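You operate a simulated robot arm through the tools that you are given. There is no shell and no other tool.

You are at the controls of a simulated robot arm. One attempt, no reset.

JOB
Stack the boxes Day 6, Day 7, Day 5 from the bottom up, then roll the blue dolly home.
Fine: the three brown boxes on that dolly; home is its floor mark; the pile stands on the dolly; tow bar up before rolling; brake on at the end.

It is judged by the outcome, as a careful person would: the job done as asked, and still so three seconds after it is handed in. It fails if anything else is knocked over, pushed out of place, dropped, spilled or broken.

ROBOT AND FRAMES
A 7-joint arm with a two-finger parallel gripper, fixed in place. Base frame: the origin is on the floor under the middle of its stand, x ahead of it, y to its left, z up; the work surface is at about z = 0.634. Readings come in m, rad, newtons and seconds.
It reaches about 1.372 m from its shoulder. Its first joint turns from -2.601 to 2.601 rad. Payload 3.43 kg.
The tool frame sits at the grasp point between the pads (the TCP): z along the fingers, y along the line on which they close. The tips reach 0.03 m beyond it. The gripper opens to 0.094 m. The fingers are 0.028 m wide and 0.01 m thick; the gripper's body (0.05 by 0.096 m) begins 0.055 m behind the TCP.
Orientation is told as [roll, pitch, yaw] about the base's x, y, z axes, in that order, counted from this pose: with the fingers straight down and closing along the base's y, the tool's x points along the base's -x, its y along +y and its z along -z.

CONTROLS
- The arm moves only by the tool step_arm. Its argument "steps" is a list of rows, each a list of 7 numbers: the shift along the tool's x, y, z in m, then the turn, a rotation vector about the tool's x, y, z in rad, then the opening in per cent of the stroke, from 0 (shut) to 100 (fully open). In form: [[dx, dy, dz, ax, ay, az, fingers], ...]. A call has 1 to 20 rows; each row shifts and turns the commanded pose from where the row before left it, along the tool's axes as they then stand. Each row takes 0.2 s and may step no farther than 0.05 m and 0.15 rad from the row before; otherwise, or with a gripper value out of range, the whole call is refused. Where a pose cannot be reached the arm comes as near as it can. A force on the tool above 90 N (or 10 N above the force at the start of the call, whichever is more), or a blocked arm, ends the call early, and 0.2 s more pass. Each finger travels about 0.045 m/s and halts on what it meets, pressing with about 35 N; the grip force reading is that of the motor and also rises with nothing between the fingers. The clock runs only during rows and for 0.2 s after the last one: add rows that do not move to give the fingers time. It gives the time, the measured TCP pose, the force on the tool (base axes), the opening and the grip force at its end, in the units of the frame above (readings bear some noise), with the torque about the TCP (base axes, N m) and any sound that the robot's microphone picked up.
- Cameras (640 x 400 px; columns grow to the right, rows downward): "scene" is fixed at [0.0413, 0.6472, 1.3955]; the picture's right is [-0.06, -1.00, 0.00], its down [-0.60, 0.03, -0.80] and it looks along [0.80, -0.05, -0.60] (base axes); focal length 320 px, centre (320, 200). "wrist" rides on the gripper at [0.076, 0.014, -0.102] in the tool frame; the picture's right is [-0.18, 0.98, 0.00], its down [-0.75, -0.14, -0.64] and it looks along [-0.63, -0.12, 0.77] (tool axes); focal length 243 px, centre (320, 200). There is no depth. A picture from a camera that has moved, and an enlarged one, comes with that camera's place and axes in the base frame and with its lens. The place of the scene camera against the robot may be out by one fixed shift of up to 0.012 m in any direction.
- camera(camera): a new picture of that camera. It takes no simulated time.
- enlarge(camera, box): a new picture of the part [left, top, right, bottom] of that camera's present view, enlarged. It takes no simulated time.
- hand_in(): hands the job in; it is judged then, once.

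Nothing tells you positions but the pictures and the camera data. Unless the task says otherwise, let go and move clear before handing in.

The tools are called after "Emit:" by a JSON object that holds its "api" and its "payload". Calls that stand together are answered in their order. step_arm: Moves the arm, as the interface text tells. Its arguments: {"type":"object","properties":{"steps":{"type":"array","items":{"type":"array","items":{"type":"number"}}}},"required":["steps"]} The other tools are called the same way: camera (camera) takes a picture; enlarge (camera, box) takes an enlarged picture of a part of a camera's view; hand_in () hands the job in.

At the start:

```text
time_s: 0.0
tool_pos: [0.9506, 0.2683, 1.1303]
tcp_rot: [0.0, -0.001, 0.0]
ft_force: [-0.6, 0.8, -0.8]
ft_torque: [0.03, 0.03, 0.01]
width: 0.0938
grip_force: 0.1
```

scene: 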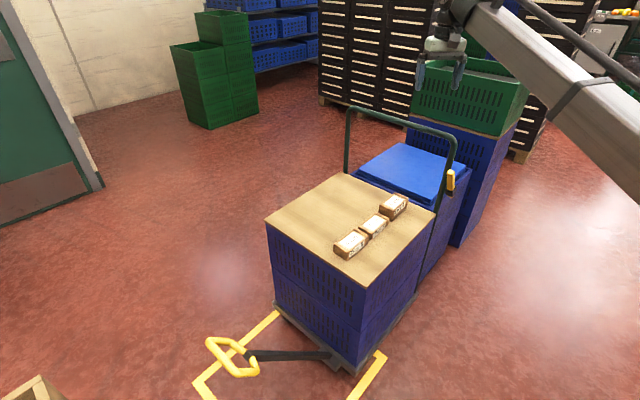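
wrist: 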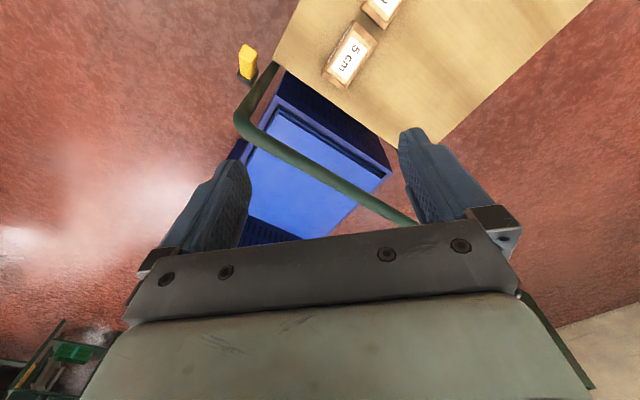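

I see a dolly carrying blue crates with a cardboard/wood top, on which three small brown boxes sit; a yellow tow bar handle lies low in front, near yellow floor marks. I will enlarge the views to read labels and find the parts.

Emit:
{"api": "enlarge", "payload": {"camera": "scene", "box": [320, 180, 420, 270]}}

Emit:
{"api": "enlarge", "payload": {"camera": "scene", "box": [180, 260, 440, 400]}}

Emit:
{"api": "enlarge", "payload": {"camera": "scene", "box": [330, 90, 540, 290]}}

Emit:
{"api": "enlarge", "payload": {"camera": "wrist", "box": [200, 0, 600, 250]}}

```text
4.44 times, centred on (370, 225) of scene
camera zoom: at [0.0413, 0.6472, 1.3955], right [-0.06, -1.0, 0.0], down [-0.6, 0.03, -0.8], along [0.8, -0.05, -0.6], focal length 1420 px, centre (98, 89)
```

zoom: 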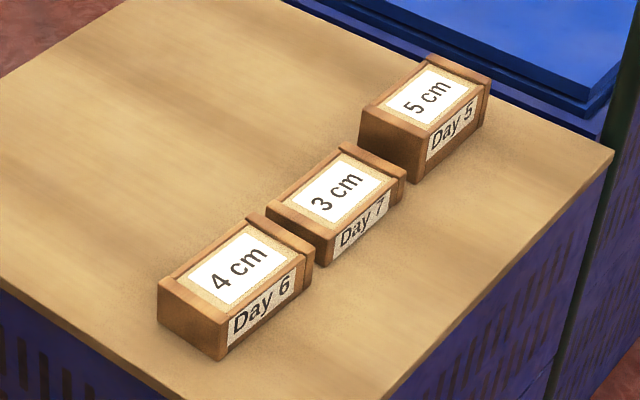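

```text
2.46 times, centred on (310, 330) of scene
camera zoom: at [0.0413, 0.6472, 1.3955], right [-0.06, -1.0, 0.0], down [-0.6, 0.03, -0.8], along [0.8, -0.05, -0.6], focal length 787 px, centre (345, -120)
```

zoom: 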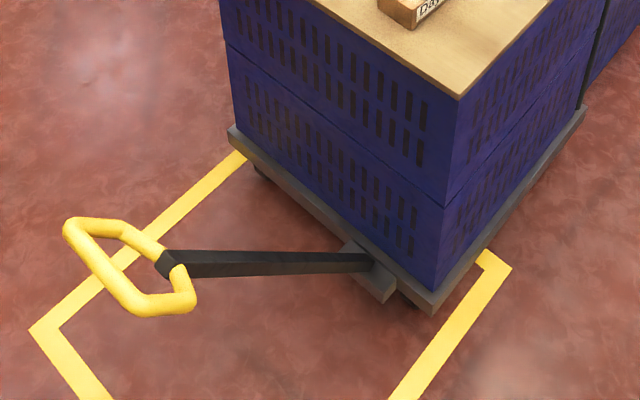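

```text
2.00 times, centred on (435, 190) of scene
camera zoom: at [0.0413, 0.6472, 1.3955], right [-0.06, -1.0, 0.0], down [-0.6, 0.03, -0.8], along [0.8, -0.05, -0.6], focal length 639 px, centre (90, 220)
```

zoom: 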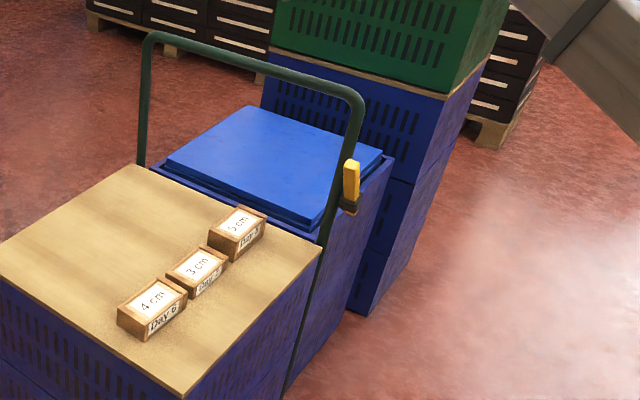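

```text
1.60 times, centred on (400, 125) of wrist
camera zoom: at [0.8739, 0.2812, 1.2326], right [0.18, 0.98, 0.0], down [0.75, -0.14, 0.64], along [0.63, -0.12, -0.77], focal length 388 px, centre (192, 320)
```

zoom: 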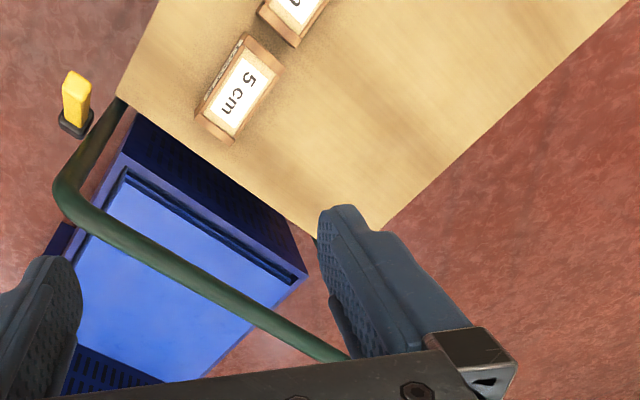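

The boxes are Day 6 (4 cm, nearest), Day 7 (3 cm, middle) and Day 5 (5 cm, by the green push bar), lying in a row at about 45° on the board. I take them to be near (0.785,0.50), (0.88,0.41) and (0.98,0.31). I'll bring the wrist camera round to look along the row.

Emit:
{"api": "step_arm", "payload": {"steps": [[0.02, 0.035, 0.02, 0, 0, 0, 100], [0.02, 0.035, 0.02, 0, 0, 0, 100], [0.02, 0.035, 0.02, 0, 0, 0, 100], [0.02, 0.035, 0.02, 0, 0, 0, 100], [0.02, 0.035, 0.02, 0, 0, 0, 100], [0.02, 0.035, 0.02, 0, 0, 0, 100], [0.02, 0.035, 0.02, 0, 0, 0, 100], [0.02, 0.035, 0.02, 0, 0, 0, 100], [0.02, 0.035, 0.02, 0, 0, 0, 100], [0.02, 0.035, 0.02, 0, 0, 0, 100], [0, 0, 0, 0, 0, 0.0827, 100], [0, 0, 0, 0, 0, 0.0827, 100], [0, 0, 0, 0, 0, 0.0827, 100], [0, 0, 0, 0, 0, 0.0827, 100], [0, 0, 0, 0, 0, 0.0827, 100], [0, 0, 0, 0, 0, 0.0827, 100], [0, 0, 0, 0, 0, 0.0827, 100], [0, 0, 0, 0, 0, 0.0827, 100], [0, 0, 0, 0, 0, 0.0827, 100], [0, 0, 0, 0, 0, 0.0827, 100]]}}

Emit:
{"api": "camera", "payload": {"camera": "wrist"}}

Emit:
{"api": "camera", "payload": {"camera": "scene"}}

```text
time_s: 4.2
tool_pos: [0.7509, 0.6177, 0.9309]
tcp_rot: [0.001, 0.0, -0.827]
ft_force: [-0.1, 0.4, -0.6]
ft_torque: [-0.01, -0.06, 0.04]
width: 0.0939
grip_force: 0.0
```

```text
taken
camera wrist: at [0.7084, 0.6828, 1.0332], right [0.85, 0.53, 0.0], down [0.41, -0.65, 0.64], along [0.34, -0.55, -0.77], focal length 243 px, centre (320, 200)
```

wrist: 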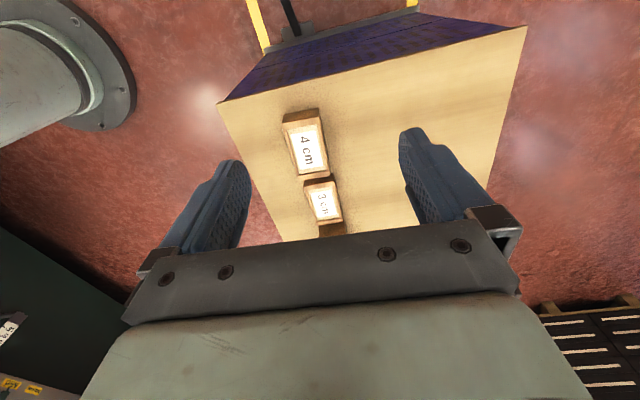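

```text
taken
```

scene: 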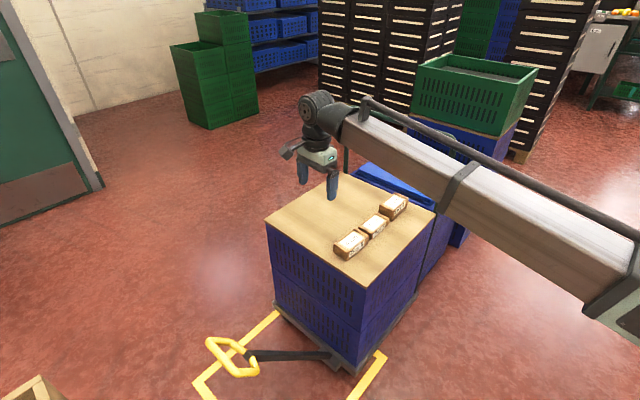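

The wrist view now looks along the row of boxes from the tow-bar side; the boxes look square to the board. I'll enlarge to read box details and the tow bar.

Emit:
{"api": "enlarge", "payload": {"camera": "wrist", "box": [250, 90, 400, 240]}}

Emit:
{"api": "enlarge", "payload": {"camera": "wrist", "box": [210, 0, 450, 110]}}

Emit:
{"api": "enlarge", "payload": {"camera": "scene", "box": [280, 80, 420, 210]}}

```text
2.67 times, centred on (325, 165) of wrist
camera zoom: at [0.7084, 0.6828, 1.0332], right [0.85, 0.53, 0.0], down [0.41, -0.65, 0.64], along [0.34, -0.55, -0.77], focal length 647 px, centre (307, 293)
```

zoom: 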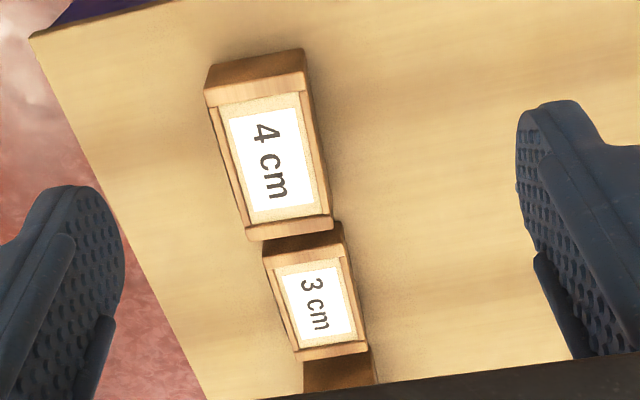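

```text
2.67 times, centred on (330, 55) of wrist
camera zoom: at [0.7084, 0.6828, 1.0332], right [0.85, 0.53, 0.0], down [0.41, -0.65, 0.64], along [0.34, -0.55, -0.77], focal length 647 px, centre (293, 587)
```

zoom: 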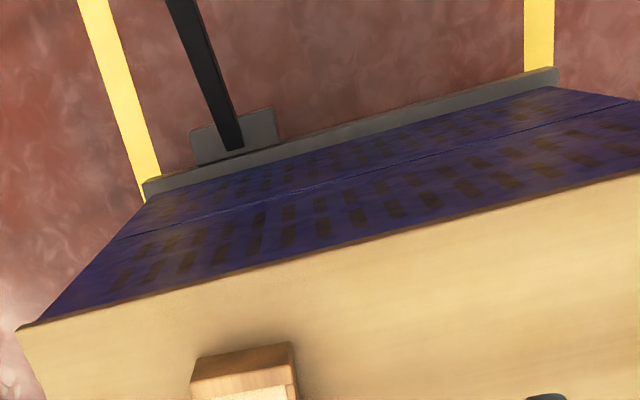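

```text
3.08 times, centred on (350, 145) of scene
camera zoom: at [0.0413, 0.6472, 1.3955], right [-0.06, -1.0, 0.0], down [-0.6, 0.03, -0.8], along [0.8, -0.05, -0.6], focal length 983 px, centre (228, 369)
```

zoom: 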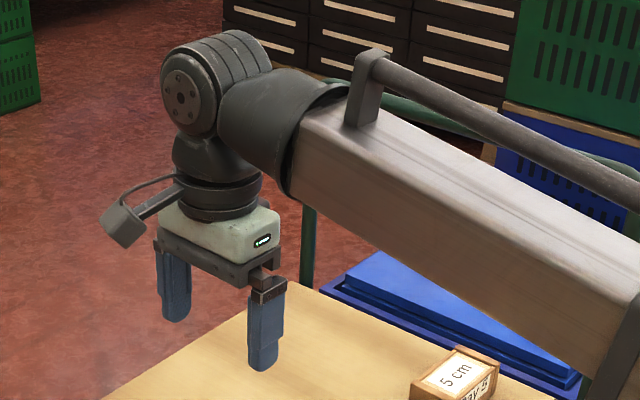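

Combining both cameras, I put Day 6 at about (0.795,0.507), Day 7 at (0.887,0.417) and Day 5 near (0.988,0.319), with the gripper yaw matching them. I'll hover above Day 7 and check the alignment.

Emit:
{"api": "step_arm", "payload": {"steps": [[-0.0343, -0.0051, 0.0187, 0, 0, 0, 100], [-0.0343, -0.0051, 0.0187, 0, 0, 0, 100], [-0.0343, -0.0051, 0.0187, 0, 0, 0, 100], [-0.0343, -0.0051, 0.0187, 0, 0, 0, 100], [-0.0343, -0.0051, 0.0187, 0, 0, 0, 100], [-0.0343, -0.0051, 0.0187, 0, 0, 0, 100], [-0.0344, -0.0052, 0.0187, 0, 0, 0, 100], [0, 0, 0, 0, 0, 0, 100]]}}

Emit:
{"api": "camera", "payload": {"camera": "wrist"}}

Emit:
{"api": "camera", "payload": {"camera": "scene"}}

Emit:
{"api": "enlarge", "payload": {"camera": "scene", "box": [320, 120, 470, 270]}}

```text
time_s: 6.0
tool_pos: [0.8871, 0.4128, 0.8002]
tcp_rot: [0.001, 0.001, -0.826]
ft_force: [0.1, 0.1, -0.1]
ft_torque: [0.0, -0.01, -0.04]
width: 0.0941
grip_force: 0.1
```

```text
taken
camera wrist: at [0.8452, 0.4781, 0.9029], right [0.85, 0.53, 0.0], down [0.41, -0.65, 0.64], along [0.34, -0.54, -0.77], focal length 243 px, centre (320, 200)
```

wrist: 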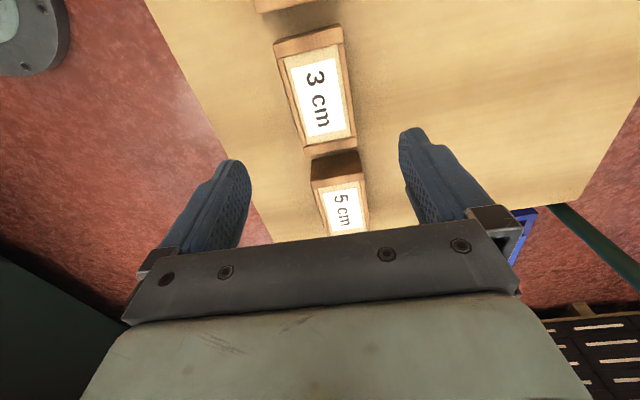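

```text
taken
```

scene: 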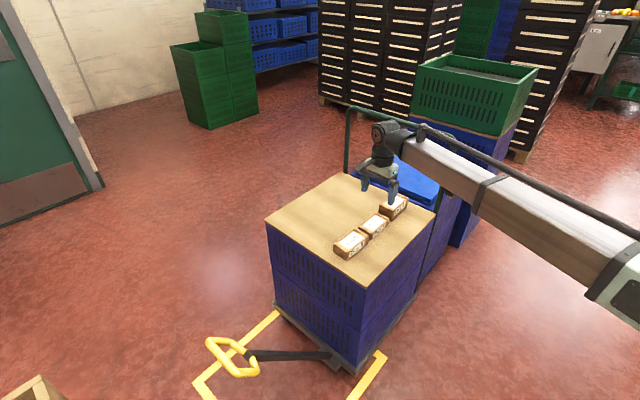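

```text
2.67 times, centred on (395, 195) of scene
camera zoom: at [0.0413, 0.6472, 1.3955], right [-0.06, -1.0, 0.0], down [-0.6, 0.03, -0.8], along [0.8, -0.05, -0.6], focal length 852 px, centre (120, 213)
```

zoom: 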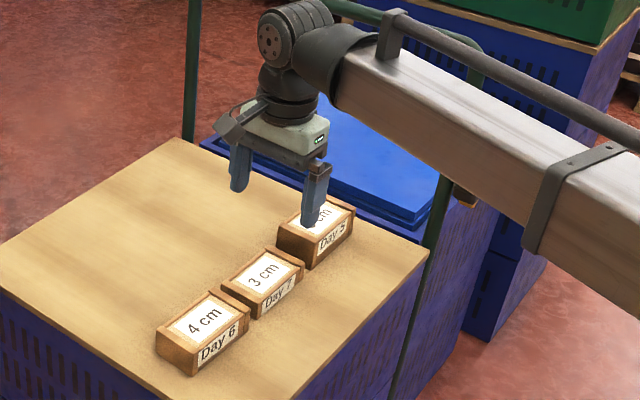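

The gripper hovers over Day 7 with the boxes in line. I'll enlarge the wrist view to measure the boxes exactly.

Emit:
{"api": "enlarge", "payload": {"camera": "wrist", "box": [240, 0, 400, 100]}}

Emit:
{"api": "enlarge", "payload": {"camera": "wrist", "box": [260, 130, 420, 240]}}

```text
4.00 times, centred on (320, 50) of wrist
camera zoom: at [0.8452, 0.4781, 0.9029], right [0.85, 0.53, 0.0], down [0.41, -0.65, 0.64], along [0.34, -0.54, -0.77], focal length 970 px, centre (320, 800)
```

zoom: 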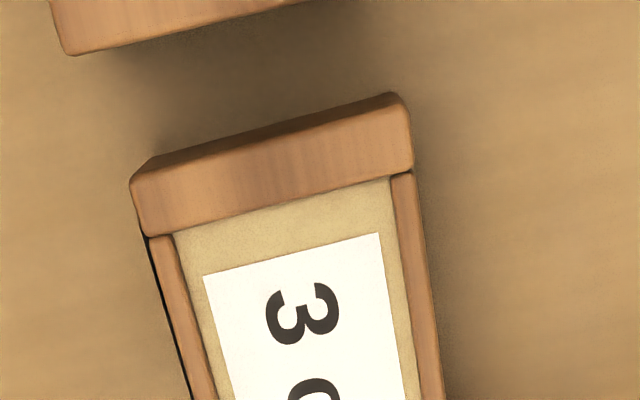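

```text
3.64 times, centred on (340, 185) of wrist
camera zoom: at [0.8452, 0.4781, 0.9029], right [0.85, 0.53, 0.0], down [0.41, -0.65, 0.64], along [0.34, -0.54, -0.77], focal length 882 px, centre (247, 254)
```

zoom: 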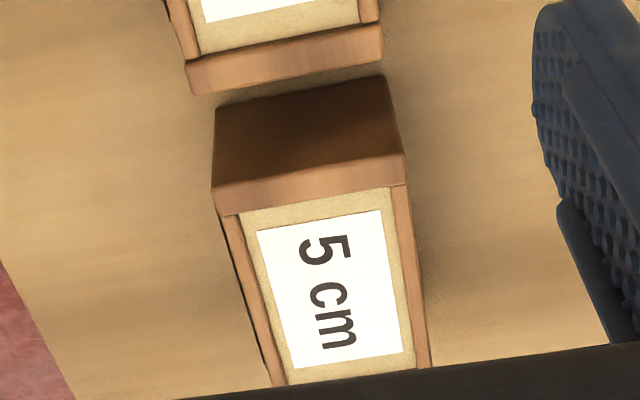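

Day 7's centre measures (0.887,0.413), directly below the TCP, with the boxes turned about 2° from my yaw. I'll correct the yaw, descend and grip Day 7.

Emit:
{"api": "step_arm", "payload": {"steps": [[0, 0, 0.03, 0, 0, -0.035, 100], [0, 0, 0.035, 0, 0, 0, 100], [0, 0, 0.035, 0, 0, 0, 100], [0, 0, 0.02, 0, 0, 0, 100], [0, 0, 0.01, 0, 0, 0, 100], [0, 0, 0, 0, 0, 0, 100]]}}

Emit:
{"api": "camera", "payload": {"camera": "wrist"}}

Emit:
{"api": "enlarge", "payload": {"camera": "scene", "box": [320, 150, 440, 270]}}

```text
time_s: 7.4
tool_pos: [0.8858, 0.417, 0.6689]
tcp_rot: [-0.001, -0.001, -0.793]
ft_force: [-0.5, -0.3, 0.3]
ft_torque: [0.01, 0.01, -0.03]
width: 0.0939
grip_force: 0.0
```

```text
taken
camera wrist: at [0.8421, 0.4802, 0.772], right [0.83, 0.56, 0.0], down [0.43, -0.64, 0.64], along [0.36, -0.53, -0.77], focal length 243 px, centre (320, 200)
```

wrist: 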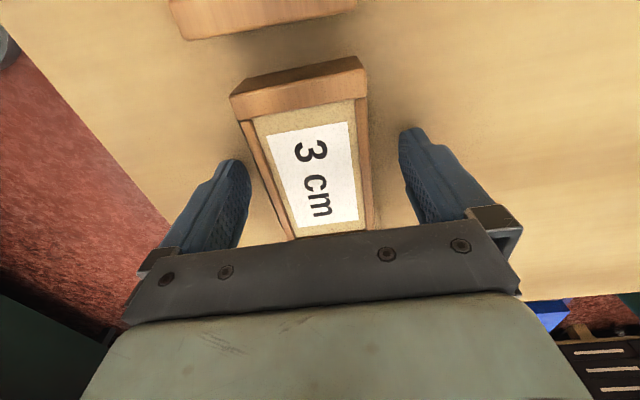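

```text
3.33 times, centred on (380, 210) of scene
camera zoom: at [0.0413, 0.6472, 1.3955], right [-0.06, -1.0, 0.0], down [-0.6, 0.03, -0.8], along [0.8, -0.05, -0.6], focal length 1065 px, centre (120, 167)
```

zoom: 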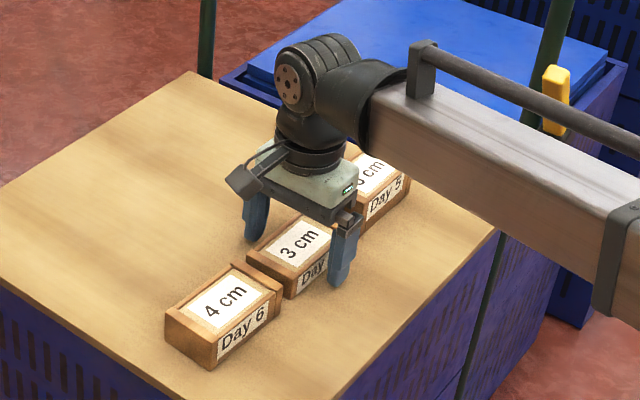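

Both fingers straddle Day 7 with clearance and the tips are about 5 mm above the board. I'll close on it.

Emit:
{"api": "step_arm", "payload": {"steps": [[0, 0, 0, 0, 0, 0, 50], [0, 0, 0, 0, 0, 0, 0], [0, 0, 0, 0, 0, 0, 0], [0, 0, 0, 0, 0, 0, 0], [0, 0, 0, 0, 0, 0, 0]]}}

Emit:
{"api": "camera", "payload": {"camera": "wrist"}}

```text
time_s: 8.6
tool_pos: [0.8858, 0.4177, 0.6695]
tcp_rot: [-0.001, 0.0, -0.793]
ft_force: [0.3, 0.0, 1.0]
ft_torque: [0.0, 0.06, 0.04]
width: 0.0593
grip_force: 34.9
```

```text
taken
camera wrist: at [0.8421, 0.4802, 0.7722], right [0.83, 0.56, 0.0], down [0.43, -0.64, 0.64], along [0.36, -0.53, -0.77], focal length 243 px, centre (320, 200)
```

wrist: 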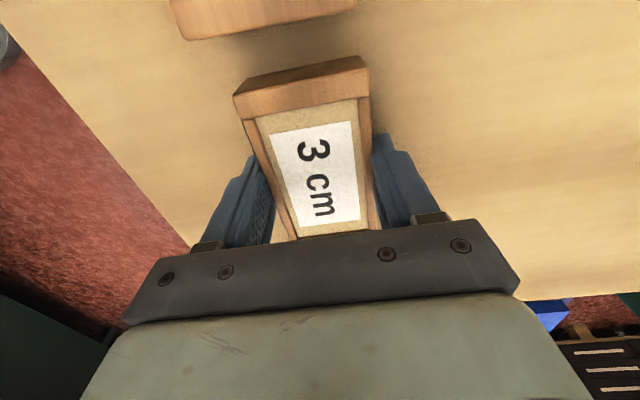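

Day 7 is gripped at 59 mm width. I'll lift it straight up and look down at Day 6 to line the two up.

Emit:
{"api": "step_arm", "payload": {"steps": [[0, 0, -0.02, 0, 0, 0, 0], [0, 0, -0.03, 0, 0, 0, 0], [0, 0, -0.03, 0, 0, 0, 0], [0, 0, -0.03, 0, 0, 0, 0], [0, 0, 0, 0, 0, 0, 0]]}}

Emit:
{"api": "camera", "payload": {"camera": "wrist"}}

Emit:
{"api": "enlarge", "payload": {"camera": "wrist", "box": [180, 0, 420, 150]}}

Emit:
{"api": "enlarge", "payload": {"camera": "scene", "box": [320, 150, 440, 270]}}

```text
time_s: 9.8
tool_pos: [0.8846, 0.4165, 0.7789]
tcp_rot: [0.001, 0.001, -0.792]
ft_force: [0.6, 0.3, -1.7]
ft_torque: [0.03, 0.01, 0.02]
width: 0.0592
grip_force: 35.0
```

```text
taken
camera wrist: at [0.8403, 0.48, 0.8814], right [0.83, 0.56, 0.0], down [0.43, -0.64, 0.64], along [0.36, -0.53, -0.77], focal length 243 px, centre (320, 200)
```

wrist: 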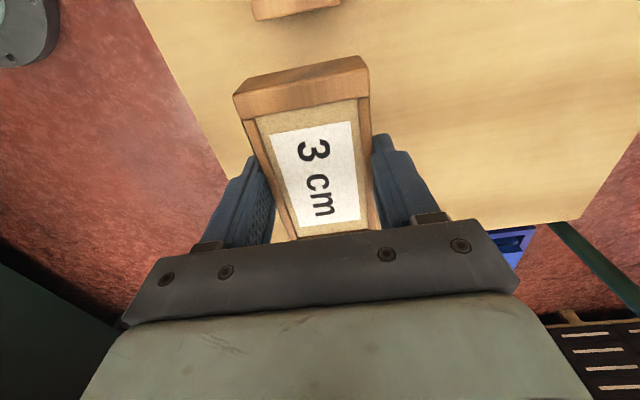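

```text
2.67 times, centred on (300, 75) of wrist
camera zoom: at [0.8403, 0.48, 0.8814], right [0.83, 0.56, 0.0], down [0.43, -0.64, 0.64], along [0.36, -0.53, -0.77], focal length 647 px, centre (373, 533)
```

zoom: 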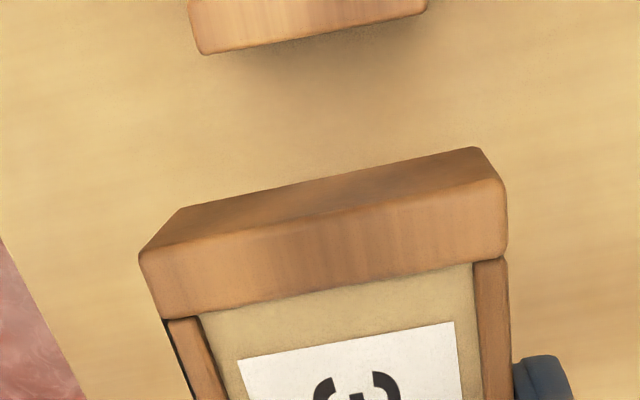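

```text
3.33 times, centred on (380, 210) of scene
camera zoom: at [0.0413, 0.6472, 1.3955], right [-0.06, -1.0, 0.0], down [-0.6, 0.03, -0.8], along [0.8, -0.05, -0.6], focal length 1065 px, centre (120, 167)
```

zoom: 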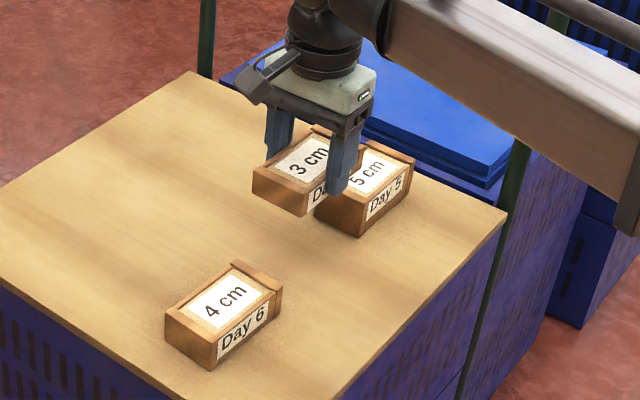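

Day 7 is held square and centred in the gripper; Day 6's centre measures about (0.796,0.505), turned about 2° more. I'll carry Day 7 over Day 6 and match the yaw.

Emit:
{"api": "step_arm", "payload": {"steps": [[0.03, 0, 0, 0, 0, 0, 0], [0.035, -0.0006, 0, 0, 0, 0, 0], [0.035, -0.0006, 0, 0, 0, 0, 0], [0.0257, -0.0006, 0, 0, 0, 0.032, 0], [0, 0, 0, 0, 0, 0, 0], [0, 0, 0, 0, 0, 0, 0]]}}

Emit:
{"api": "camera", "payload": {"camera": "wrist"}}

Emit:
{"api": "enlarge", "payload": {"camera": "scene", "box": [310, 170, 410, 270]}}

```text
time_s: 11.2
tool_pos: [0.7965, 0.5048, 0.78]
tcp_rot: [-0.001, 0.001, -0.825]
ft_force: [-0.3, 0.3, -1.0]
ft_torque: [-0.05, 0.03, 0.02]
width: 0.059
grip_force: 35.3
```

```text
taken
camera wrist: at [0.7533, 0.5702, 0.8819], right [0.85, 0.53, 0.0], down [0.41, -0.65, 0.64], along [0.34, -0.54, -0.77], focal length 243 px, centre (320, 200)
```

wrist: 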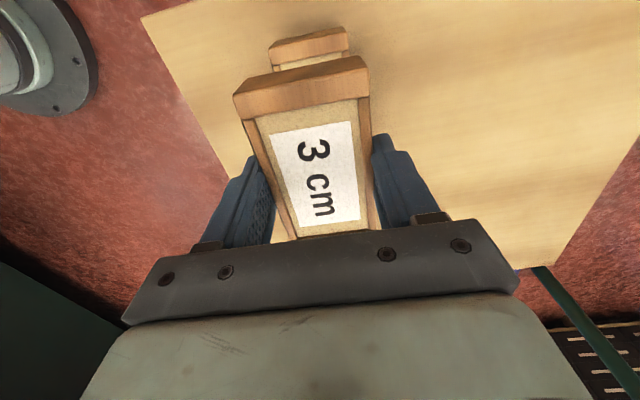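

```text
4.00 times, centred on (360, 220) of scene
camera zoom: at [0.0413, 0.6472, 1.3955], right [-0.06, -1.0, 0.0], down [-0.6, 0.03, -0.8], along [0.8, -0.05, -0.6], focal length 1278 px, centre (160, 120)
```

zoom: 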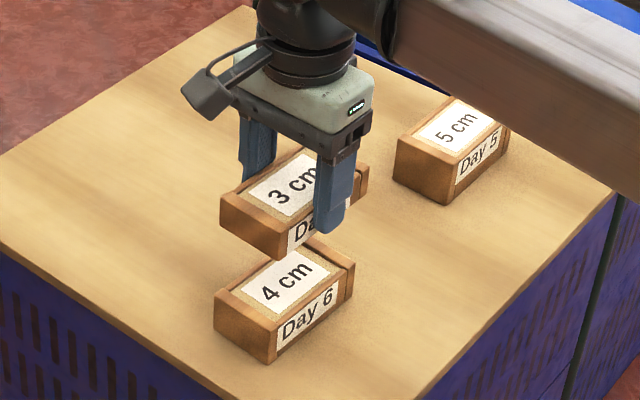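

Day 7 hovers over Day 6. I'll measure Day 6's visible end against the held box before lowering.

Emit:
{"api": "enlarge", "payload": {"camera": "wrist", "box": [210, 10, 410, 130]}}

```text
3.20 times, centred on (310, 70) of wrist
camera zoom: at [0.7533, 0.5702, 0.8819], right [0.85, 0.53, 0.0], down [0.41, -0.65, 0.64], along [0.34, -0.54, -0.77], focal length 776 px, centre (352, 616)
```

zoom: 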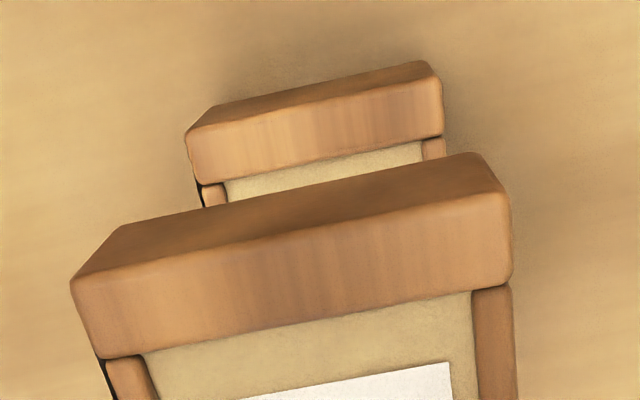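

Alignment is within 3 mm along the box and matched in yaw. I'll shift 3 mm and lower until just about touching.

Emit:
{"api": "step_arm", "payload": {"steps": [[0.003, 0, 0.02, 0, 0, 0, 0], [0, 0, 0.025, 0, 0, 0, 0], [0, 0, 0.015, 0, 0, 0, 0], [0, 0, 0.008, 0, 0, 0, 0], [0, 0, 0.002, 0, 0, 0, 0], [0, 0, 0, 0, 0, 0, 0]]}}

Emit:
{"api": "enlarge", "payload": {"camera": "scene", "box": [320, 190, 400, 270]}}

```text
time_s: 12.6
tool_pos: [0.796, 0.5066, 0.7096]
tcp_rot: [0.0, 0.0, -0.822]
ft_force: [0.2, -0.6, 2.6]
ft_torque: [0.0, 0.05, 0.04]
width: 0.0592
grip_force: 35.2
```

```text
5.00 times, centred on (360, 230) of scene
camera zoom: at [0.0413, 0.6472, 1.3955], right [-0.06, -1.0, 0.0], down [-0.6, 0.03, -0.8], along [0.8, -0.05, -0.6], focal length 1598 px, centre (120, 50)
```

zoom: 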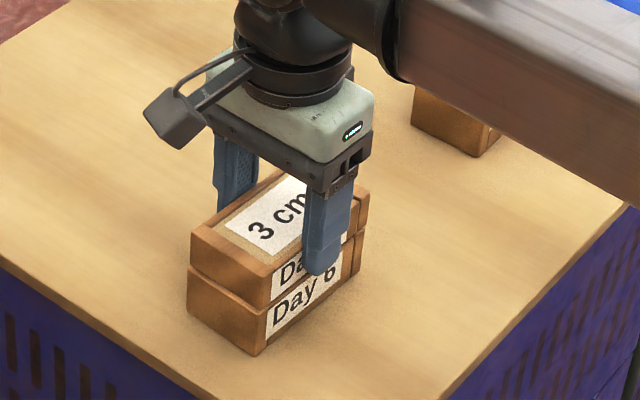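

Contact is felt (about 3 N shift) and Day 7 sits flush on Day 6. I'll open and rise.

Emit:
{"api": "step_arm", "payload": {"steps": [[0, 0, 0, 0, 0, 0, 80], [0, 0, 0, 0, 0, 0, 100], [0, 0, 0, 0, 0, 0, 100], [0, 0, 0, 0, 0, 0, 100], [0, 0, -0.02, 0, 0, 0, 100], [0, 0, -0.03, 0, 0, 0, 100], [0, 0, -0.04, 0, 0, 0, 100], [0, 0, -0.03, 0, 0, 0, 100], [0, 0, 0, 0, 0, 0, 100]]}}

Emit:
{"api": "camera", "payload": {"camera": "wrist"}}

Emit:
{"api": "enlarge", "payload": {"camera": "scene", "box": [320, 170, 420, 270]}}

```text
time_s: 14.6
tool_pos: [0.7947, 0.5095, 0.8294]
tcp_rot: [0.0, 0.0, -0.823]
ft_force: [0.6, -0.5, -0.2]
ft_torque: [-0.03, 0.0, 0.02]
width: 0.0939
grip_force: 0.1
```

```text
taken
camera wrist: at [0.7522, 0.5744, 0.9316], right [0.85, 0.53, 0.0], down [0.41, -0.65, 0.64], along [0.34, -0.54, -0.77], focal length 243 px, centre (320, 200)
```

wrist: 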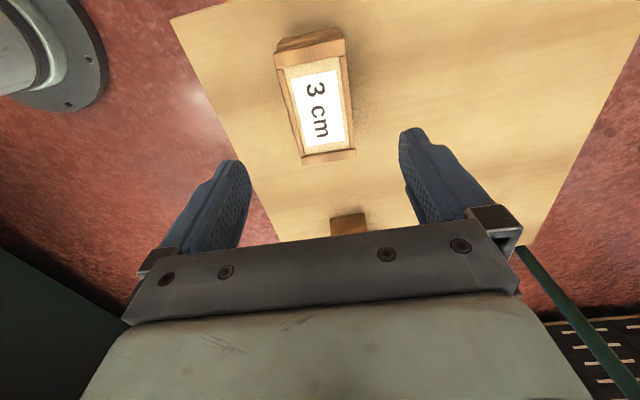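

```text
4.00 times, centred on (370, 220) of scene
camera zoom: at [0.0413, 0.6472, 1.3955], right [-0.06, -1.0, 0.0], down [-0.6, 0.03, -0.8], along [0.8, -0.05, -0.6], focal length 1278 px, centre (120, 120)
```

zoom: 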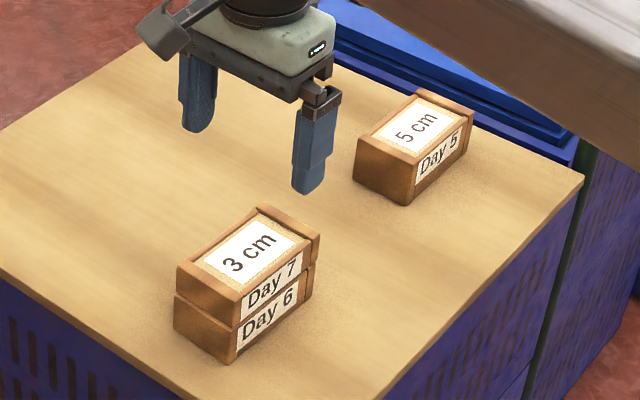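

Day 7 sits neatly on Day 6. Next I move toward Day 5, stopping short to measure it and the push bar behind it.

Emit:
{"api": "step_arm", "payload": {"steps": [[-0.036, 0.0013, 0, 0, 0, 0, 100], [-0.036, 0.0013, 0, 0, 0, 0, 100], [-0.036, 0.0013, 0, 0, 0, 0, 100], [-0.036, 0.0013, 0, 0, 0, -0.035, 100], [-0.036, 0.0013, 0, 0, 0, 0, 100], [0, 0, 0, 0, 0, 0, 100]]}}

Emit:
{"api": "camera", "payload": {"camera": "wrist"}}

Emit:
{"api": "enlarge", "payload": {"camera": "wrist", "box": [240, 60, 420, 240]}}

Emit:
{"api": "enlarge", "payload": {"camera": "scene", "box": [330, 90, 490, 230]}}

```text
time_s: 16.0
tool_pos: [0.9227, 0.3823, 0.8286]
tcp_rot: [0.0, 0.001, -0.79]
ft_force: [0.5, -0.9, 0.0]
ft_torque: [0.01, 0.03, 0.01]
width: 0.0941
grip_force: 0.1
```

```text
taken
camera wrist: at [0.8784, 0.445, 0.9305], right [0.83, 0.56, 0.0], down [0.43, -0.63, 0.64], along [0.36, -0.53, -0.77], focal length 243 px, centre (320, 200)
```

wrist: 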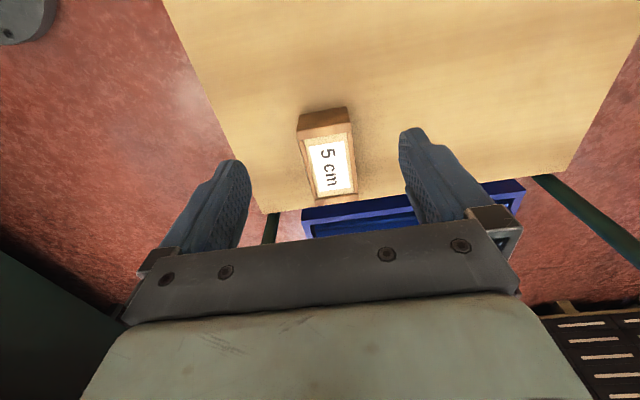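

```text
2.22 times, centred on (330, 150) of wrist
camera zoom: at [0.8784, 0.445, 0.9305], right [0.83, 0.56, 0.0], down [0.43, -0.63, 0.64], along [0.36, -0.53, -0.77], focal length 539 px, centre (298, 311)
```

zoom: 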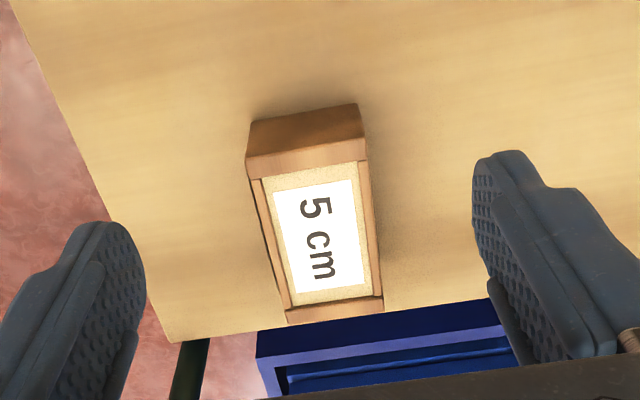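

```text
2.86 times, centred on (410, 160) of scene
camera zoom: at [0.0413, 0.6472, 1.3955], right [-0.06, -1.0, 0.0], down [-0.6, 0.03, -0.8], along [0.8, -0.05, -0.6], focal length 913 px, centre (63, 314)
```

zoom: 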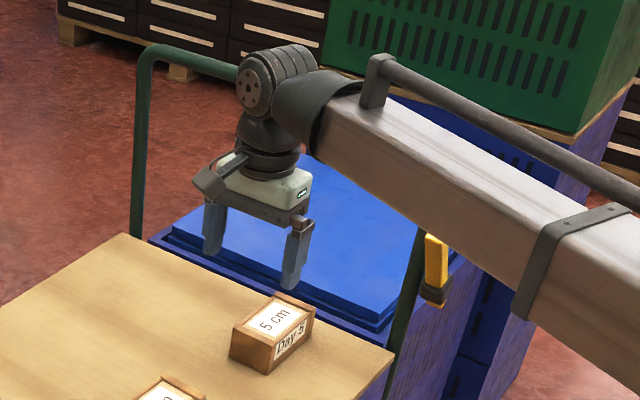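

Day 5's centre is 8 cm ahead in the tool's −x direction and already yaw-aligned, with the push bar roughly 12–15 cm behind it. I'll move over it (slightly toward its near end for clearance) and descend part way.

Emit:
{"api": "step_arm", "payload": {"steps": [[-0.036, -0.001, 0, 0, 0, 0, 100], [-0.0355, -0.0008, 0, 0, 0, 0, 100], [0, 0, 0.03, 0, 0, 0, 100], [0, 0, 0.03, 0, 0, 0, 100], [0, 0, 0.02, 0, 0, 0, 100], [0, 0, 0, 0, 0, 0, 100]]}}

Emit:
{"api": "camera", "payload": {"camera": "wrist"}}

Emit:
{"api": "enlarge", "payload": {"camera": "scene", "box": [330, 90, 490, 230]}}

```text
time_s: 17.4
tool_pos: [0.9723, 0.3287, 0.748]
tcp_rot: [0.0, 0.0, -0.789]
ft_force: [0.2, -0.8, 0.9]
ft_torque: [0.01, 0.01, -0.03]
width: 0.0941
grip_force: 0.1
```

```text
taken
camera wrist: at [0.9286, 0.3917, 0.8497], right [0.83, 0.56, 0.0], down [0.43, -0.63, 0.64], along [0.36, -0.53, -0.77], focal length 243 px, centre (320, 200)
```

wrist: 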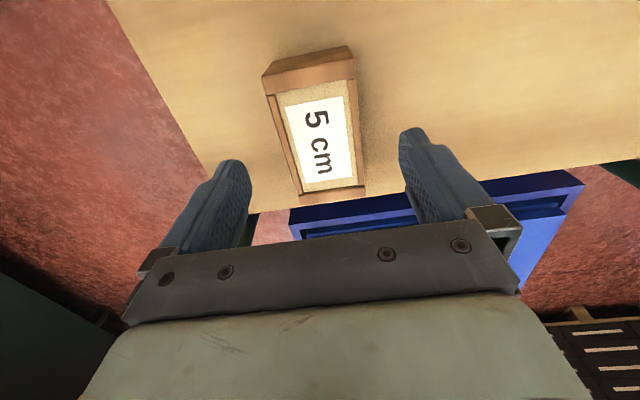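

```text
2.86 times, centred on (410, 160) of scene
camera zoom: at [0.0413, 0.6472, 1.3955], right [-0.06, -1.0, 0.0], down [-0.6, 0.03, -0.8], along [0.8, -0.05, -0.6], focal length 913 px, centre (63, 314)
```

zoom: 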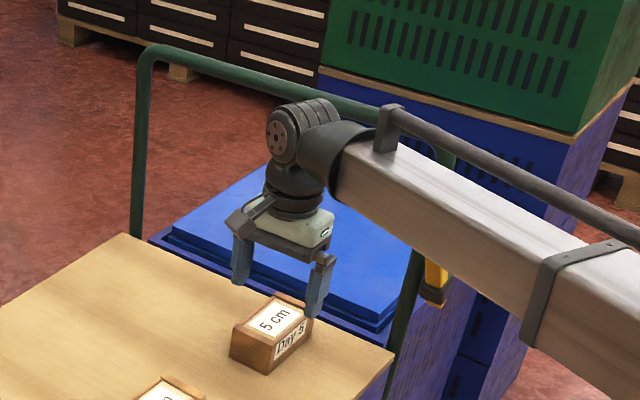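

Emit:
{"api": "enlarge", "payload": {"camera": "wrist", "box": [210, 30, 420, 210]}}

```text
2.22 times, centred on (315, 120) of wrist
camera zoom: at [0.9286, 0.3917, 0.8497], right [0.83, 0.56, 0.0], down [0.43, -0.63, 0.64], along [0.36, -0.53, -0.77], focal length 539 px, centre (331, 378)
```

zoom: 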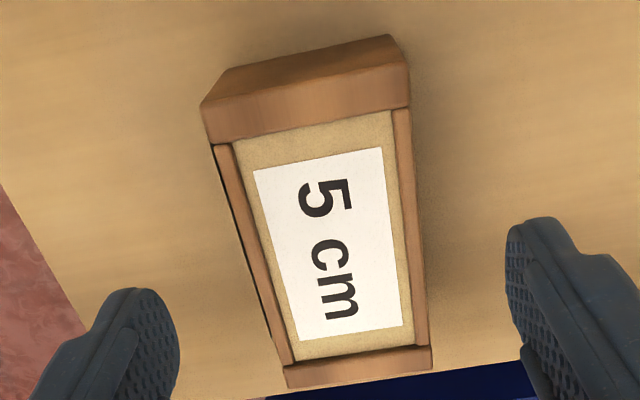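

Day 5 is centred between the fingers, gripped about 1 cm toward its near end as planned, and the wrist clears the push bar. I'll descend the rest of the way and close.

Emit:
{"api": "step_arm", "payload": {"steps": [[0, 0, 0.03, 0, 0, 0, 100], [0, 0, 0.03, 0, 0, 0, 100], [0, 0, 0.017, 0, 0, 0, 100], [0, 0, 0, 0, 0, 0, 100], [0, 0, 0, 0, 0, 0, 50], [0, 0, 0, 0, 0, 0, 0], [0, 0, 0, 0, 0, 0, 0], [0, 0, 0, 0, 0, 0, 0], [0, 0, 0, 0, 0, 0, 0]]}}

Emit:
{"api": "camera", "payload": {"camera": "wrist"}}

Emit:
{"api": "enlarge", "payload": {"camera": "scene", "box": [330, 90, 490, 230]}}

```text
time_s: 19.4
tool_pos: [0.9722, 0.3296, 0.6699]
tcp_rot: [0.0, 0.0, -0.787]
ft_force: [0.3, 0.7, 0.0]
ft_torque: [0.0, -0.1, 0.04]
width: 0.0638
grip_force: 35.0
```

```text
taken
camera wrist: at [0.928, 0.3912, 0.773], right [0.83, 0.56, 0.0], down [0.43, -0.63, 0.64], along [0.36, -0.53, -0.77], focal length 243 px, centre (320, 200)
```

wrist: 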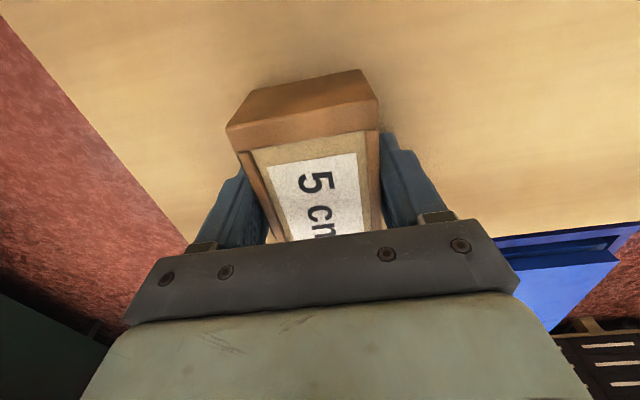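

```text
2.86 times, centred on (410, 160) of scene
camera zoom: at [0.0413, 0.6472, 1.3955], right [-0.06, -1.0, 0.0], down [-0.6, 0.03, -0.8], along [0.8, -0.05, -0.6], focal length 913 px, centre (63, 314)
```

zoom: 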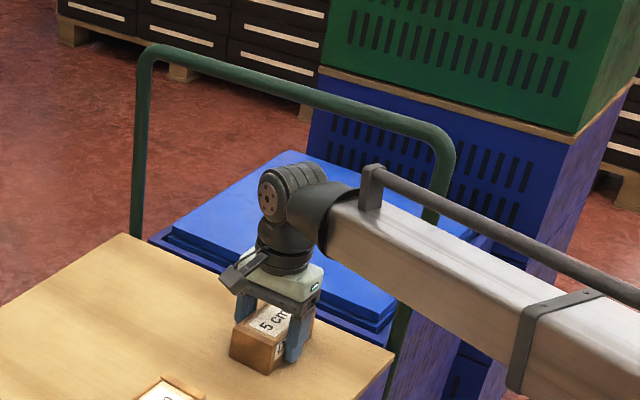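

Day 5 is gripped. I'll lift it well above the pile and carry it back over Day 7.

Emit:
{"api": "step_arm", "payload": {"steps": [[0, 0, -0.02, 0, 0, 0, 0], [0, 0, -0.03, 0, 0, 0, 0], [0, 0, -0.045, 0, 0, 0, 0], [0, 0, -0.045, 0, 0, 0, 0], [0.03, 0, 0, 0, 0, 0, 0], [0.037, 0, 0, 0, 0, 0, 0], [0.037, 0, 0, 0, 0, 0, 0], [0.037, 0, 0, 0, 0, 0, 0], [0.037, 0, 0, 0, 0, 0, 0], [0.037, 0, 0, 0, 0, 0, 0], [0.03, 0, 0, 0, 0, 0.035, 0], [0.011, 0, 0, 0, 0, 0, 0], [0, 0, 0, 0, 0, 0, 0], [0, 0, 0, 0, 0, 0, 0]]}}

Emit:
{"api": "camera", "payload": {"camera": "wrist"}}

Emit:
{"api": "enlarge", "payload": {"camera": "wrist", "box": [210, 0, 410, 130]}}

Emit:
{"api": "enlarge", "payload": {"camera": "scene", "box": [310, 160, 410, 270]}}

```text
time_s: 22.4
tool_pos: [0.7953, 0.5102, 0.8122]
tcp_rot: [0.0, 0.0, -0.825]
ft_force: [-0.1, 0.3, -1.1]
ft_torque: [0.05, 0.01, -0.04]
width: 0.0639
grip_force: 35.0
```

```text
taken
camera wrist: at [0.7518, 0.5746, 0.9143], right [0.85, 0.53, 0.0], down [0.41, -0.65, 0.64], along [0.34, -0.54, -0.77], focal length 243 px, centre (320, 200)
```

wrist: 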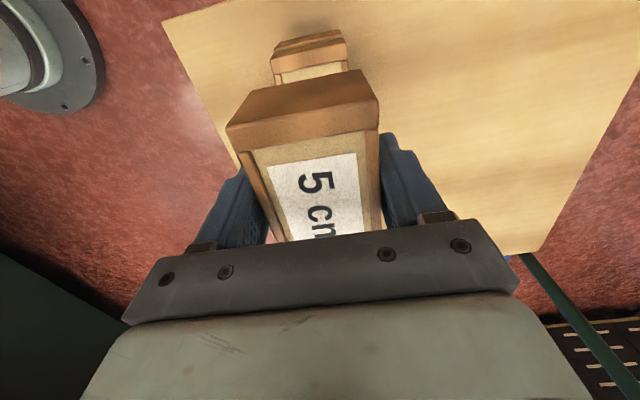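

```text
3.08 times, centred on (310, 65) of wrist
camera zoom: at [0.7518, 0.5746, 0.9143], right [0.85, 0.53, 0.0], down [0.41, -0.65, 0.64], along [0.34, -0.54, -0.77], focal length 746 px, centre (351, 615)
```

zoom: 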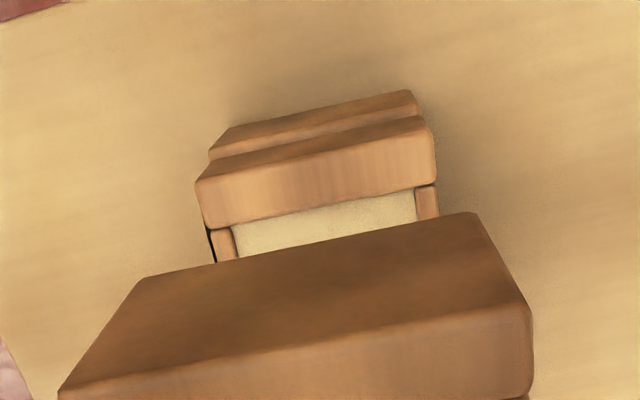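

```text
3.64 times, centred on (360, 215) of scene
camera zoom: at [0.0413, 0.6472, 1.3955], right [-0.06, -1.0, 0.0], down [-0.6, 0.03, -0.8], along [0.8, -0.05, -0.6], focal length 1162 px, centre (174, 146)
```

zoom: 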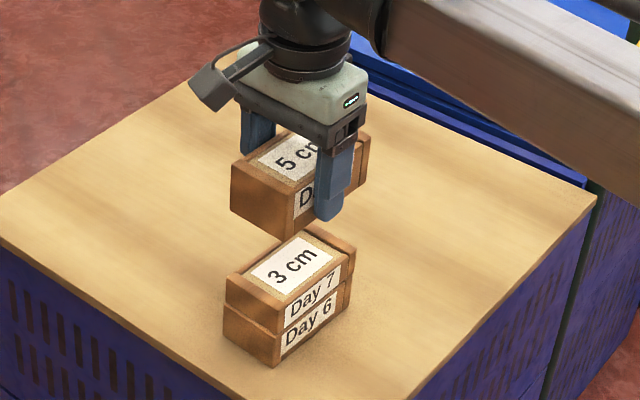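

Day 5 hovers over Day 7, about 3 mm short in one direction and 1 mm off in the other. I'll correct that and lower until contact.

Emit:
{"api": "step_arm", "payload": {"steps": [[0.003, -0.001, 0.02, 0, 0, 0, 0], [0, 0, 0.025, 0, 0, 0, 0], [0, 0, 0.015, 0, 0, 0, 0], [0, 0, 0.007, 0, 0, 0, 0], [0, 0, 0.002, 0, 0, 0, 0], [0, 0, 0, 0, 0, 0, 0]]}}

Emit:
{"api": "enlarge", "payload": {"camera": "scene", "box": [320, 190, 400, 270]}}

```text
time_s: 23.8
tool_pos: [0.789, 0.5119, 0.7438]
tcp_rot: [-0.001, 0.0, -0.823]
ft_force: [0.0, 0.4, -1.2]
ft_torque: [0.0, 0.02, 0.0]
width: 0.0637
grip_force: 35.3
```

```text
5.00 times, centred on (360, 230) of scene
camera zoom: at [0.0413, 0.6472, 1.3955], right [-0.06, -1.0, 0.0], down [-0.6, 0.03, -0.8], along [0.8, -0.05, -0.6], focal length 1598 px, centre (120, 50)
```

zoom: 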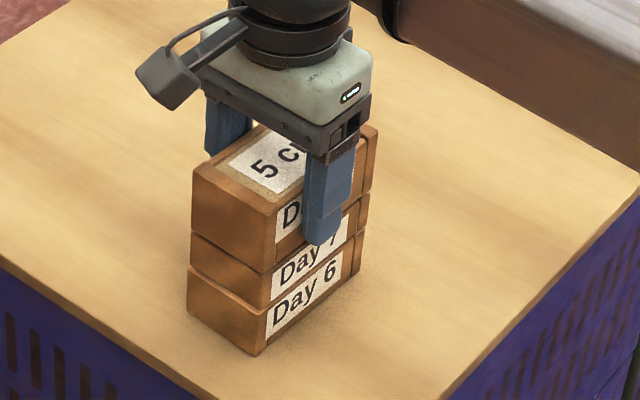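

The box is about a millimetre from touching (weight still carried). I'll ease down in tiny steps.

Emit:
{"api": "step_arm", "payload": {"steps": [[0, 0, 0.001, 0, 0, 0, 0], [0, 0, 0, 0, 0, 0, 0]]}}

Emit:
{"api": "step_arm", "payload": {"steps": [[0, 0, 0.001, 0, 0, 0, 0], [0, 0, 0, 0, 0, 0, 0]]}}

```text
time_s: 24.4
tool_pos: [0.7907, 0.5114, 0.743]
tcp_rot: [0.0, 0.0, -0.824]
ft_force: [0.0, 0.1, -2.2]
ft_torque: [0.02, -0.01, 0.03]
width: 0.0642
grip_force: 35.0
```

```text
time_s: 25.0
tool_pos: [0.7904, 0.5116, 0.7411]
tcp_rot: [-0.001, -0.002, -0.823]
ft_force: [0.1, 0.8, -1.3]
ft_torque: [0.01, 0.01, 0.01]
width: 0.0641
grip_force: 35.1
```

Emit:
{"api": "step_arm", "payload": {"steps": [[0, 0, 0.001, 0, 0, 0, 0], [0, 0, 0, 0, 0, 0, 0]]}}

Emit:
{"api": "enlarge", "payload": {"camera": "scene", "box": [330, 205, 390, 265]}}

```text
time_s: 25.6
tool_pos: [0.7888, 0.5129, 0.7401]
tcp_rot: [0.001, 0.0, -0.823]
ft_force: [-0.2, -0.9, 6.2]
ft_torque: [-0.1, 0.01, -0.05]
width: 0.0643
grip_force: 34.7
```

```text
6.67 times, centred on (360, 235) of scene
camera zoom: at [0.0413, 0.6472, 1.3955], right [-0.06, -1.0, 0.0], down [-0.6, 0.03, -0.8], along [0.8, -0.05, -0.6], focal length 2130 px, centre (53, -33)
```

zoom: 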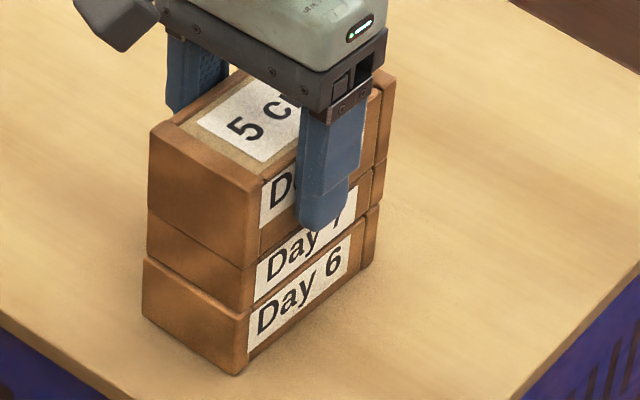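

Contact is made and Day 5 rests flush on Day 7. I'll release and rise clear.

Emit:
{"api": "step_arm", "payload": {"steps": [[0, 0, -0.0005, 0, 0, 0, 80], [0, 0, 0, 0, 0, 0, 100], [0, 0, 0, 0, 0, 0, 100], [0, 0, 0, 0, 0, 0, 100], [0, 0, -0.02, 0, 0, 0, 100], [0, 0, -0.03, 0, 0, 0, 100], [0, 0, -0.04, 0, 0, 0, 100], [0, 0, -0.04, 0, 0, 0, 100], [0, 0, -0.04, 0, 0, 0, 100], [0, 0, 0, 0, 0, 0, 100]]}}

Emit:
{"api": "camera", "payload": {"camera": "wrist"}}

Emit:
{"api": "enlarge", "payload": {"camera": "scene", "box": [330, 195, 390, 265]}}

Emit:
{"api": "camera", "payload": {"camera": "scene"}}

```text
time_s: 27.8
tool_pos: [0.7888, 0.5112, 0.9083]
tcp_rot: [0.0, 0.001, -0.825]
ft_force: [0.3, -0.3, 0.2]
ft_torque: [0.0, -0.02, -0.01]
width: 0.0941
grip_force: 0.0
```

```text
taken
camera wrist: at [0.7472, 0.5749, 1.0119], right [0.85, 0.53, 0.0], down [0.41, -0.65, 0.64], along [0.34, -0.54, -0.77], focal length 243 px, centre (320, 200)
```

wrist: 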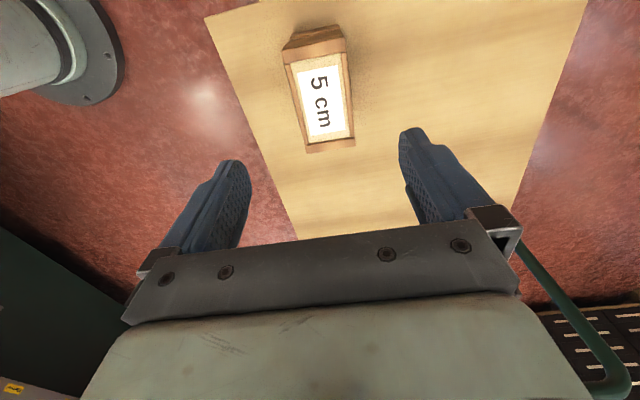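

```text
5.71 times, centred on (360, 230) of scene
camera zoom: at [0.0413, 0.6472, 1.3955], right [-0.06, -1.0, 0.0], down [-0.6, 0.03, -0.8], along [0.8, -0.05, -0.6], focal length 1826 px, centre (91, 29)
```

zoom: 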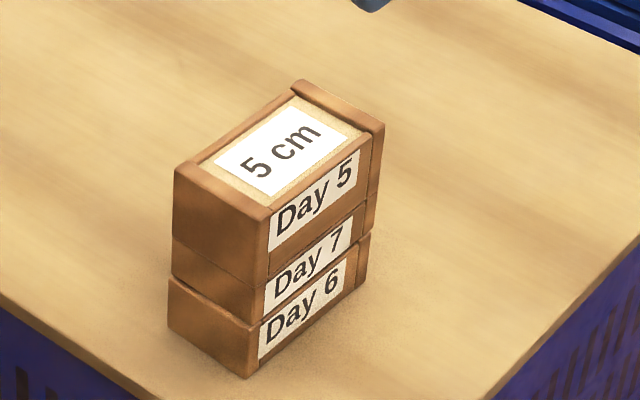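

```text
taken
```

scene: 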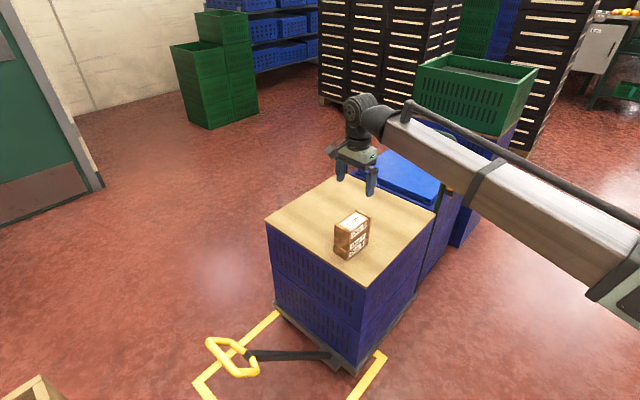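

The pile stands square: Day 6, Day 7, Day 5 from the bottom up. Next I back the wrist camera off along the row, to look at the tow bar and the dolly's front from another angle.

Emit:
{"api": "step_arm", "payload": {"steps": [[0.03, -0.002, -0.005, 0, 0, 0, 100], [0.045, -0.0033, -0.005, 0, 0, 0, 100], [0.045, -0.0033, -0.005, 0, 0, 0, 100], [0.045, -0.0033, -0.005, 0, 0, 0, 100], [0.045, -0.0033, -0.005, 0, 0, 0, 100], [0.045, -0.0033, -0.005, 0, 0, 0, 100], [0.045, -0.0033, -0.005, 0, 0, 0, 100], [0.045, -0.0033, -0.005, 0, 0, 0, 100], [0.045, -0.0033, -0.005, 0, 0, 0, 100], [0.045, -0.0033, 0, 0, 0, 0, 50], [0, 0, 0, 0, 0, 0, 50]]}}

Emit:
{"api": "camera", "payload": {"camera": "wrist"}}

Emit:
{"api": "camera", "payload": {"camera": "scene"}}

```text
time_s: 30.2
tool_pos: [0.4702, 0.8136, 0.9552]
tcp_rot: [0.0, 0.002, -0.825]
ft_force: [0.4, -0.6, -0.1]
ft_torque: [0.04, -0.02, -0.01]
width: 0.0471
grip_force: 0.0
```

```text
taken
camera wrist: at [0.4287, 0.8778, 1.0575], right [0.85, 0.53, 0.0], down [0.41, -0.65, 0.64], along [0.34, -0.54, -0.77], focal length 243 px, centre (320, 200)
```

wrist: 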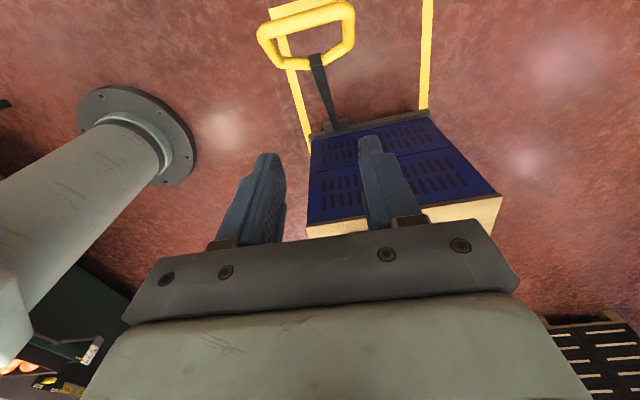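

```text
taken
```

scene: 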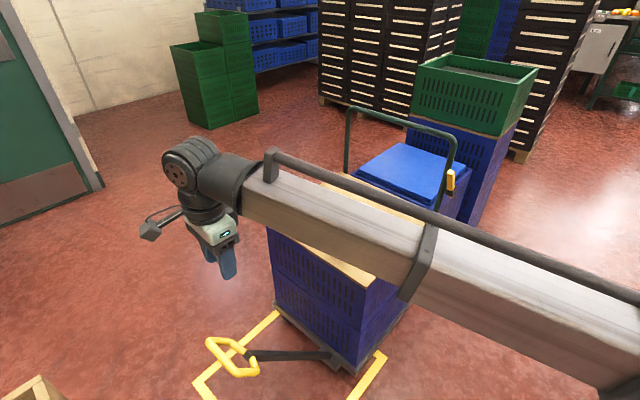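

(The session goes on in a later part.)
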